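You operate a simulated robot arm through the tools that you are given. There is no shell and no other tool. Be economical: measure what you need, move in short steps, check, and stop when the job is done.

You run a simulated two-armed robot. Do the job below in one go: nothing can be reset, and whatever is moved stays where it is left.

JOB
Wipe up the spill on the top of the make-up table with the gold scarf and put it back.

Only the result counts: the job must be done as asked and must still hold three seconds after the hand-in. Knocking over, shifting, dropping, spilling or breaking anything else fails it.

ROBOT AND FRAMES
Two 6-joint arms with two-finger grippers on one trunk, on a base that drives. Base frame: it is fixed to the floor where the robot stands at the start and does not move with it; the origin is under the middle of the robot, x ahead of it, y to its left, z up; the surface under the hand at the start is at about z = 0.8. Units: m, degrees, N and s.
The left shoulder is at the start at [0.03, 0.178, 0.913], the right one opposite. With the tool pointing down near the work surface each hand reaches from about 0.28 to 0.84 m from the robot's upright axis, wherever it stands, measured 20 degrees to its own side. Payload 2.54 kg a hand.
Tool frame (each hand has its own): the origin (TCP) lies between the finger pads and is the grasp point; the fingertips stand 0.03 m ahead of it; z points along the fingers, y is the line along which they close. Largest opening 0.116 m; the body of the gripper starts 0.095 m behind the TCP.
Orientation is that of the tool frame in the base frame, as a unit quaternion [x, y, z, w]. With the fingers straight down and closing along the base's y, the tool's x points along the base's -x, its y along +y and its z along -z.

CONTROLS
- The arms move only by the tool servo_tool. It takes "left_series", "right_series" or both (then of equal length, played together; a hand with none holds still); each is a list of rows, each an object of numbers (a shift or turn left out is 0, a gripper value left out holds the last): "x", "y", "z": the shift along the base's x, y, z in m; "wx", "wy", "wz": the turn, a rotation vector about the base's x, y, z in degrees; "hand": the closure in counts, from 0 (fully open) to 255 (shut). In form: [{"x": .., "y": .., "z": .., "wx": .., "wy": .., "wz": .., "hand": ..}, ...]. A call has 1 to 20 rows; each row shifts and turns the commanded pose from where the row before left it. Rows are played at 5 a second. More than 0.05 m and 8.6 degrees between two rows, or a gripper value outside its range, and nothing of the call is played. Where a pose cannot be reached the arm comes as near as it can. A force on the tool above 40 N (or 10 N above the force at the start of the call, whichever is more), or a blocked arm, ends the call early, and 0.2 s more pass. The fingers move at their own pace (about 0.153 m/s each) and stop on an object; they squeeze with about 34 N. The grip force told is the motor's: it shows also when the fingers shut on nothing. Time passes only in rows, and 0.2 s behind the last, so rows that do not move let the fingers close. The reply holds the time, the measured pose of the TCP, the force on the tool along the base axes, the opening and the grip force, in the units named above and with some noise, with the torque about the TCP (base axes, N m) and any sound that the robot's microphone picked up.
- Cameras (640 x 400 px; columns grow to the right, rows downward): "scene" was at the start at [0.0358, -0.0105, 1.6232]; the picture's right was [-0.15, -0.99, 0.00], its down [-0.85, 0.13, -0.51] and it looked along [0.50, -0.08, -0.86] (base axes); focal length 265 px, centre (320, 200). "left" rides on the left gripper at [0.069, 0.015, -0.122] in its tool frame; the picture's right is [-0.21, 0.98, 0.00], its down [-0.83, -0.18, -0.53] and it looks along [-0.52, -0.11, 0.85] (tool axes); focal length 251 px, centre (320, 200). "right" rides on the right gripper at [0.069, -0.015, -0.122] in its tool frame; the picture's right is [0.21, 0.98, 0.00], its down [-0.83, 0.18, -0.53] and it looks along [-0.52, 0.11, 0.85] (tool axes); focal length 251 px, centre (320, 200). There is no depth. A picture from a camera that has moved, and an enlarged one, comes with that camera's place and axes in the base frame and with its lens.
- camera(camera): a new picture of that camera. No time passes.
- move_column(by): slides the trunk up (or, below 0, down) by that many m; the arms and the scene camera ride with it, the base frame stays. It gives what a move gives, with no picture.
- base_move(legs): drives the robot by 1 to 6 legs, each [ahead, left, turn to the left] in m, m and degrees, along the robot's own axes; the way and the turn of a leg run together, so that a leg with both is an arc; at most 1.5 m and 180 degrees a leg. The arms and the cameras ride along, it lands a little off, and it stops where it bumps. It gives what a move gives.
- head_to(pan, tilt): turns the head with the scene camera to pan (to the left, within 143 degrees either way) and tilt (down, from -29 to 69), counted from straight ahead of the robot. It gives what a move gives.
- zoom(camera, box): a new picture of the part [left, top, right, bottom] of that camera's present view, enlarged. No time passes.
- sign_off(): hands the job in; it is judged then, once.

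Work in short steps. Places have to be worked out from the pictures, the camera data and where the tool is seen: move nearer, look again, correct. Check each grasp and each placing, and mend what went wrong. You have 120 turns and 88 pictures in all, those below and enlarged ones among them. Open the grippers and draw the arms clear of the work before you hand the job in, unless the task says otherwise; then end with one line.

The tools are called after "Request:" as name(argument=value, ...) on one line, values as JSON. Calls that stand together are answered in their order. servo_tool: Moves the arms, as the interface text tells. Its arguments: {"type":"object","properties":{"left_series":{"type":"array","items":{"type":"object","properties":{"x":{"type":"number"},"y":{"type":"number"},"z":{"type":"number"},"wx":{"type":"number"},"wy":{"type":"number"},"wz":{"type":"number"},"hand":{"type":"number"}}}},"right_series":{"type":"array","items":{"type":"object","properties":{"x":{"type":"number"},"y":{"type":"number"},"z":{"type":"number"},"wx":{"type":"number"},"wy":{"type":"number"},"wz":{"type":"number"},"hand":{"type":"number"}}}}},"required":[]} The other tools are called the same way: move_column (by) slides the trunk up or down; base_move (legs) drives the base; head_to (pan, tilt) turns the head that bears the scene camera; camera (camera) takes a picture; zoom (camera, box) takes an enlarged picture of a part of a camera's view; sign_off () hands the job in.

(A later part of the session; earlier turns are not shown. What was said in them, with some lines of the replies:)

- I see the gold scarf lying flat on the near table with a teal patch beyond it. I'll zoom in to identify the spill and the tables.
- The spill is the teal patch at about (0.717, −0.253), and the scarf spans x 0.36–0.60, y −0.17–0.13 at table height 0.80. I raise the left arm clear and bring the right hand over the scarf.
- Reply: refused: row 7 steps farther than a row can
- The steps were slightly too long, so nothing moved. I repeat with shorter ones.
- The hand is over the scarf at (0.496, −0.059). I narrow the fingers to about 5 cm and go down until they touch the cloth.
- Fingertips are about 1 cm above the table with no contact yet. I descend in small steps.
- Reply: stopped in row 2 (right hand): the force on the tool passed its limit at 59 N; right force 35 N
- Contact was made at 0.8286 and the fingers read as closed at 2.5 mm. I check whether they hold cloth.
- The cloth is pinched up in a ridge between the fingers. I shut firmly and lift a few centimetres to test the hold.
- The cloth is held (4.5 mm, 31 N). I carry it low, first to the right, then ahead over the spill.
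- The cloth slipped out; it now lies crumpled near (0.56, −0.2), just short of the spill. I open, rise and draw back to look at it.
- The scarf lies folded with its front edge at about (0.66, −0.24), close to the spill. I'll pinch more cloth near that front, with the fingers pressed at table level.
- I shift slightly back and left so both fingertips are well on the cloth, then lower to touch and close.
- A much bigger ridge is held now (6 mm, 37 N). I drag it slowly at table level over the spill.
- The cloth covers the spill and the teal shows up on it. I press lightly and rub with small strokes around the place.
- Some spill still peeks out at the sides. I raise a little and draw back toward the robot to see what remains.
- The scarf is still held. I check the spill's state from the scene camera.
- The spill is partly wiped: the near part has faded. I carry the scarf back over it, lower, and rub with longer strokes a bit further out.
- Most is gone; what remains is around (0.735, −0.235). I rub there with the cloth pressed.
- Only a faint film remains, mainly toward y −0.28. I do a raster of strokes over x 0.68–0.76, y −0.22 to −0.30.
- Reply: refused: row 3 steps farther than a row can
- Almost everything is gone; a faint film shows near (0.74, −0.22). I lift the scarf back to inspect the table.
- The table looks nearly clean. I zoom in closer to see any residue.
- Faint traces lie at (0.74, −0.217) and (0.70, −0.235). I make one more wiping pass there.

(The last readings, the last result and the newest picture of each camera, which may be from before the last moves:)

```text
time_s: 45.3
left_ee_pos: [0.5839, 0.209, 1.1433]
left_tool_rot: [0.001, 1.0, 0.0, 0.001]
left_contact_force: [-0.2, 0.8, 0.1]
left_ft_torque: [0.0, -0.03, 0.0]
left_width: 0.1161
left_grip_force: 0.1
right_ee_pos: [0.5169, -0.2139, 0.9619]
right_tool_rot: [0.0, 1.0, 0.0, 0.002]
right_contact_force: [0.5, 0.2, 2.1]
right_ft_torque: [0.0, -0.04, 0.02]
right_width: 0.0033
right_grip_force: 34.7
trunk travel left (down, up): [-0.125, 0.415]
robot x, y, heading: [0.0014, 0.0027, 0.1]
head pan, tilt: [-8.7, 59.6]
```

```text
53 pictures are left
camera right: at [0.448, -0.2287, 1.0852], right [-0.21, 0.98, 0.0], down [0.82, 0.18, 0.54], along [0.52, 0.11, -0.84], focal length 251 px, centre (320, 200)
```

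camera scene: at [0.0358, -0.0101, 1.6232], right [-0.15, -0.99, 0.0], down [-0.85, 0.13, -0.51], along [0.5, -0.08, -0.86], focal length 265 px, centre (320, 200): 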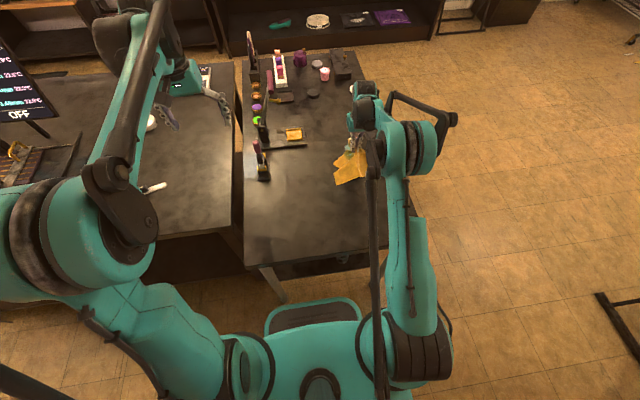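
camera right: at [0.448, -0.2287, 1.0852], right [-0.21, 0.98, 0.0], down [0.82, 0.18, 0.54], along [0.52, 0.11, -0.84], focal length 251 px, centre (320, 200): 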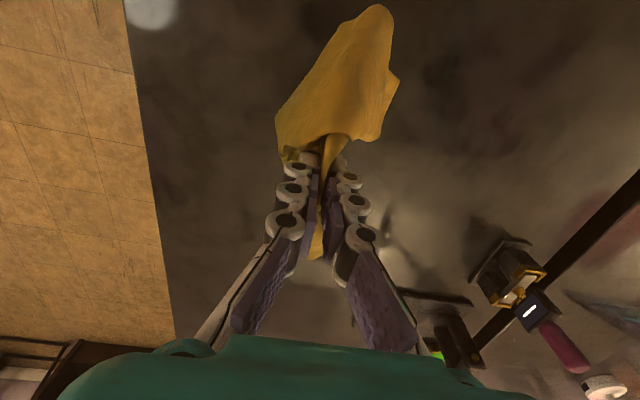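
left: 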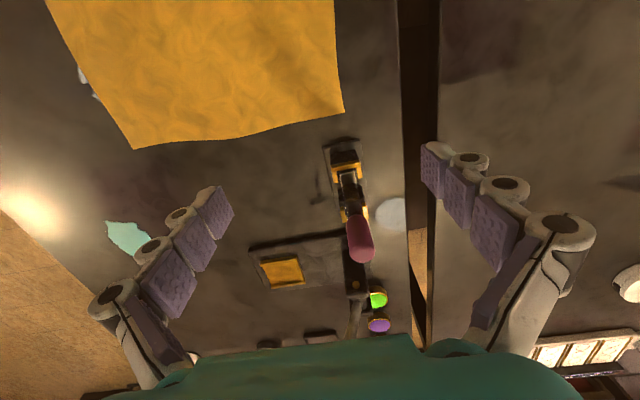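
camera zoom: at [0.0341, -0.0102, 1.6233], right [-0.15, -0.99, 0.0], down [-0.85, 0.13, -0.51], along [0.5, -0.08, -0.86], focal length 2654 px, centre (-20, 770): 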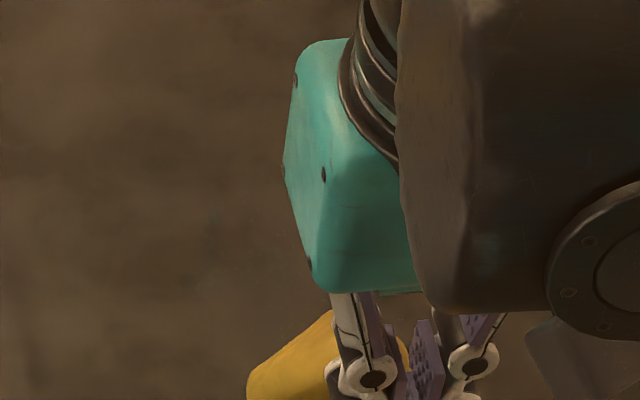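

The visible area is clean. I carry the scarf back toward its original place around (0.47, −0.015), which also uncovers the spill site for checking.

Request:
servo_tool(right_series=[{"z": 0.02}, {"z": 0.02, "y": 0.02}, {"y": 0.03}, {"y": 0.03}, {"y": 0.03}, {"y": 0.03}, {"y": 0.03}, {"y": 0.03}, {}])

Request:
zoom(camera="scene", box=[314, 118, 394, 168])

Request:
camera(camera="scene")

Request:
camera(camera="right")

```text
time_s: 47.3
left_ee_pos: [0.5851, 0.2094, 1.143]
left_tool_rot: [-0.001, 1.0, 0.0, 0.001]
left_contact_force: [-0.2, -0.2, -0.4]
left_ft_torque: [0.03, -0.03, -0.05]
left_width: 0.1159
left_grip_force: 0.1
right_ee_pos: [0.5199, -0.0124, 1.0001]
right_tool_rot: [0.0, 1.0, 0.0, 0.002]
right_contact_force: [0.2, 0.2, -4.3]
right_ft_torque: [0.0, 0.01, 0.01]
right_width: 0.0027
right_grip_force: 30.0
trunk travel left (down, up): [-0.125, 0.415]
robot x, y, heading: [0.003, 0.0001, 0.0]
head pan, tilt: [-8.7, 59.6]
```

```text
8.00 times, centred on (354, 143) of scene
camera zoom: at [0.0355, -0.011, 1.6232], right [-0.15, -0.99, 0.0], down [-0.85, 0.13, -0.51], along [0.5, -0.08, -0.86], focal length 2123 px, centre (48, 656)
```

zoom: 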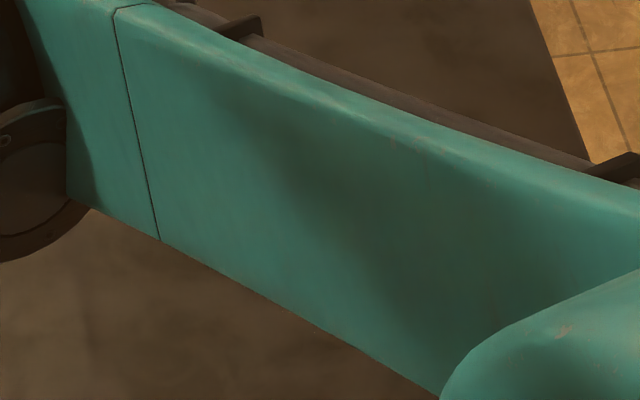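

```text
51 pictures are left
camera scene: at [0.0355, -0.011, 1.6232], right [-0.15, -0.99, 0.0], down [-0.85, 0.13, -0.51], along [0.5, -0.08, -0.86], focal length 265 px, centre (320, 200)
```

scene: 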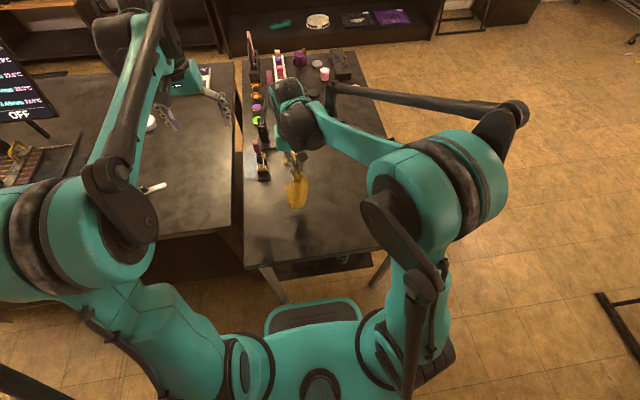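

```text
50 pictures are left
camera right: at [0.4515, -0.0278, 1.1215], right [-0.21, 0.98, 0.0], down [0.83, 0.18, 0.53], along [0.52, 0.11, -0.84], focal length 251 px, centre (320, 200)
```

right: 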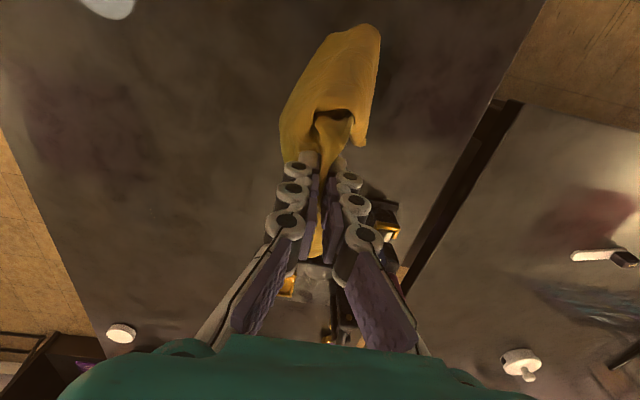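

The scarf hangs at about (0.52, −0.01). I check the spill site, which should be near (141, 207) in the right camera.

Request:
zoom(camera="right", box=[80, 150, 240, 260])

```text
3.64 times, centred on (160, 205) of right
camera zoom: at [0.4515, -0.0278, 1.1215], right [-0.21, 0.98, 0.0], down [0.83, 0.18, 0.53], along [0.52, 0.11, -0.84], focal length 914 px, centre (902, 182)
```

zoom: 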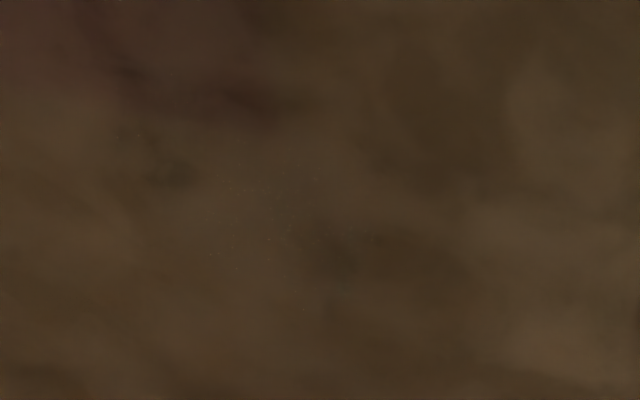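

The spill site is clean. I lay the scarf down at its old place, lowering while moving ahead so that it spreads rather than piles up.

Request:
servo_tool(right_series=[{"x": -0.04}, {"x": -0.04}, {"x": -0.03, "z": -0.01}, {"z": -0.03}, {"z": -0.02, "x": 0.02}, {"z": -0.02, "x": 0.025}, {"z": -0.02, "x": 0.025}, {"z": -0.02, "x": 0.025}, {"z": -0.02, "x": 0.02}, {"z": -0.02, "x": 0.02}, {"z": -0.005}, {}])

Request:
camera(camera="right")

Request:
zoom(camera="scene", box=[230, 110, 390, 260])

```text
time_s: 49.9
left_ee_pos: [0.5848, 0.2101, 1.1422]
left_tool_rot: [0.001, 1.0, 0.0, 0.0]
left_contact_force: [0.6, 1.0, 0.0]
left_ft_torque: [0.01, 0.02, -0.02]
left_width: 0.1161
left_grip_force: 0.1
right_ee_pos: [0.5439, -0.014, 0.8361]
right_tool_rot: [0.0, 1.0, 0.0, 0.0]
right_contact_force: [0.1, -0.5, -2.9]
right_ft_torque: [0.01, -0.01, 0.01]
right_width: 0.0027
right_grip_force: 29.3
trunk travel left (down, up): [-0.125, 0.415]
robot x, y, heading: [-0.0003, 0.0004, -0.3]
head pan, tilt: [-8.7, 59.6]
```

```text
48 pictures are left
camera right: at [0.4758, -0.0289, 0.958], right [-0.21, 0.98, 0.0], down [0.83, 0.18, 0.53], along [0.52, 0.11, -0.85], focal length 251 px, centre (320, 200)
```

right: 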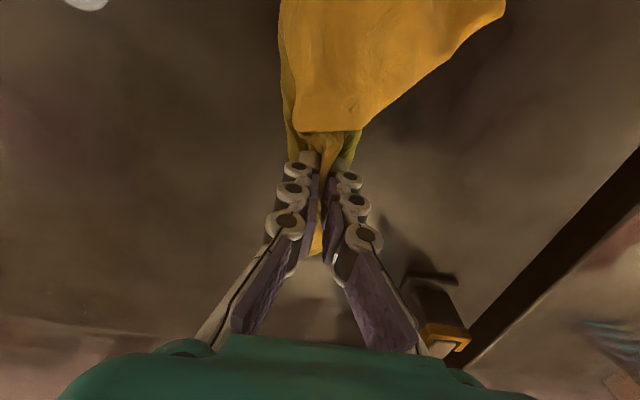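

```text
2.67 times, centred on (310, 185) of scene
camera zoom: at [0.0359, -0.0104, 1.6232], right [-0.15, -0.99, 0.0], down [-0.85, 0.13, -0.51], along [0.5, -0.08, -0.86], focal length 708 px, centre (347, 240)
```

zoom: 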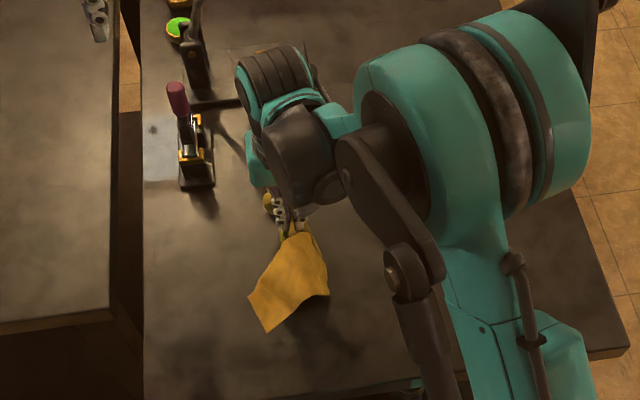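

It lies spread along x 0.40–0.55. I open the fingers and lift straight up to see the result.

Request:
servo_tool(right_series=[{"hand": 150}, {}, {"z": 0.02}, {"z": 0.04}, {"z": 0.04}, {"z": 0.04, "x": -0.03}, {"x": -0.045, "y": -0.02, "hand": 0}, {"x": -0.03}])

Request:
camera(camera="right")

Request:
camera(camera="scene")

```text
time_s: 51.7
left_ee_pos: [0.584, 0.211, 1.1423]
left_tool_rot: [0.0, 1.0, 0.0, 0.0]
left_contact_force: [0.2, 0.0, -0.8]
left_ft_torque: [0.02, -0.02, 0.02]
left_width: 0.1162
left_grip_force: 0.1
right_ee_pos: [0.4411, -0.0294, 0.9789]
right_tool_rot: [0.001, 1.0, -0.001, 0.001]
right_contact_force: [-0.1, -0.5, -0.2]
right_ft_torque: [-0.02, -0.05, -0.03]
right_width: 0.116
right_grip_force: 0.0
trunk travel left (down, up): [-0.125, 0.415]
robot x, y, heading: [-0.0008, 0.0006, -0.1]
head pan, tilt: [-8.7, 59.6]
```

```text
46 pictures are left
camera right: at [0.3723, -0.0442, 1.1008], right [-0.21, 0.98, 0.0], down [0.83, 0.18, 0.54], along [0.52, 0.11, -0.84], focal length 251 px, centre (320, 200)
```

right: 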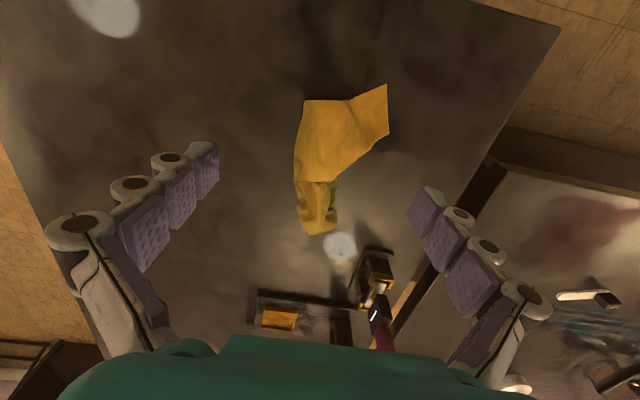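

```text
45 pictures are left
camera scene: at [0.0348, -0.0099, 1.6232], right [-0.15, -0.99, 0.0], down [-0.85, 0.13, -0.51], along [0.5, -0.08, -0.86], focal length 265 px, centre (320, 200)
```

scene: 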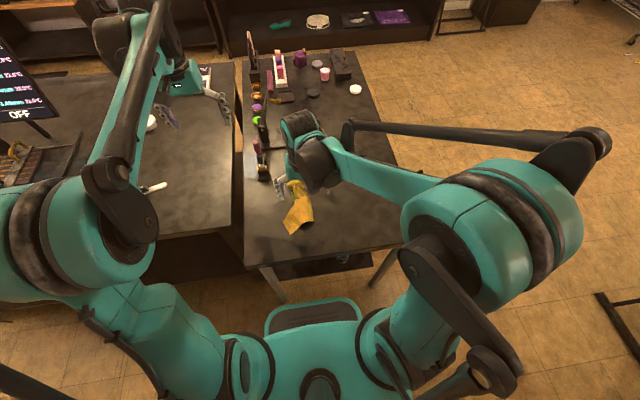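

The scarf rests at about (0.49, −0.01), its old place (0.47, −0.015), and is released. I withdraw both arms to roughly their starting poses and check the whole table.

Request:
servo_tool(right_series=[{"z": 0.04}, {"z": 0.04, "y": -0.02}, {"y": -0.045}, {"y": -0.045}, {"y": -0.045}, {"y": -0.045}, {"y": -0.045}, {"y": -0.045}, {"y": -0.045}])

Request:
camera(camera="scene")

Request:
zoom(camera="scene", box=[230, 40, 430, 260])

Request:
zoom(camera="scene", box=[322, 123, 386, 163])

```text
time_s: 53.7
left_ee_pos: [0.5854, 0.2088, 1.1412]
left_tool_rot: [0.001, 1.0, 0.001, 0.001]
left_contact_force: [-0.7, -0.6, -0.4]
left_ft_torque: [0.03, 0.04, 0.02]
left_width: 0.1156
left_grip_force: 0.1
right_ee_pos: [0.439, -0.3685, 1.0551]
right_tool_rot: [0.0, 1.0, 0.001, 0.0]
right_contact_force: [0.9, -0.7, -0.5]
right_ft_torque: [0.01, 0.04, -0.01]
right_width: 0.116
right_grip_force: 0.0
trunk travel left (down, up): [-0.125, 0.415]
robot x, y, heading: [0.0017, 0.0001, -0.1]
head pan, tilt: [-8.7, 59.6]
```

```text
44 pictures are left
camera scene: at [0.0363, -0.0119, 1.6232], right [-0.15, -0.99, 0.0], down [-0.85, 0.13, -0.51], along [0.5, -0.08, -0.86], focal length 265 px, centre (320, 200)
```

scene: 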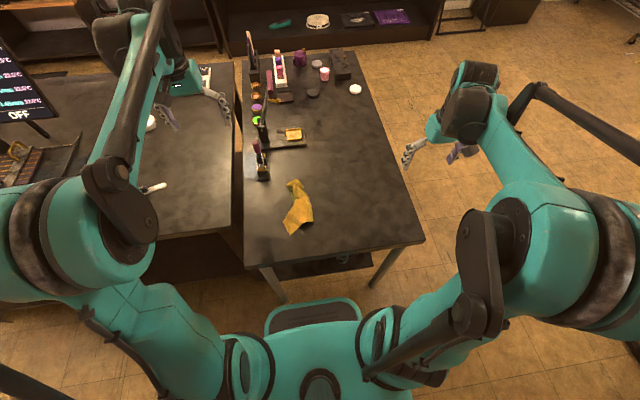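

```text
1.82 times, centred on (330, 150) of scene
camera zoom: at [0.0363, -0.0119, 1.6232], right [-0.15, -0.99, 0.0], down [-0.85, 0.13, -0.51], along [0.5, -0.08, -0.86], focal length 483 px, centre (302, 291)
```

zoom: 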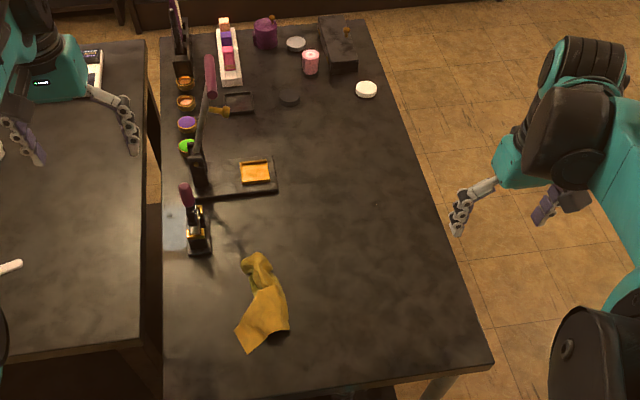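

```text
10.00 times, centred on (354, 143) of scene
camera zoom: at [0.0363, -0.0119, 1.6232], right [-0.15, -0.99, 0.0], down [-0.85, 0.13, -0.51], along [0.5, -0.08, -0.86], focal length 2654 px, centre (-20, 770)
```

zoom: 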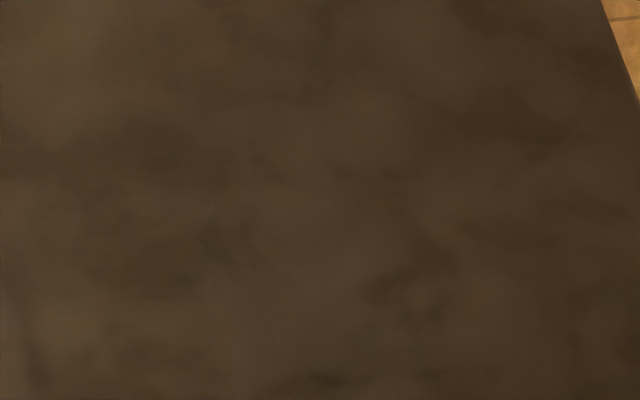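

The spill site shows clean table, everything else stands as before, and the scarf lies within about 3 cm of its original spot with both arms clear. I hand in.

Request:
sign_off()

```text
The job is handed in.
```

I wiped up the spill with the gold scarf and put the scarf back in its original place, about 2–3 cm off. It is lying crumpled, not spread flat as it was, and may carry some of the teal colour; the table shows clean and nothing else was moved.
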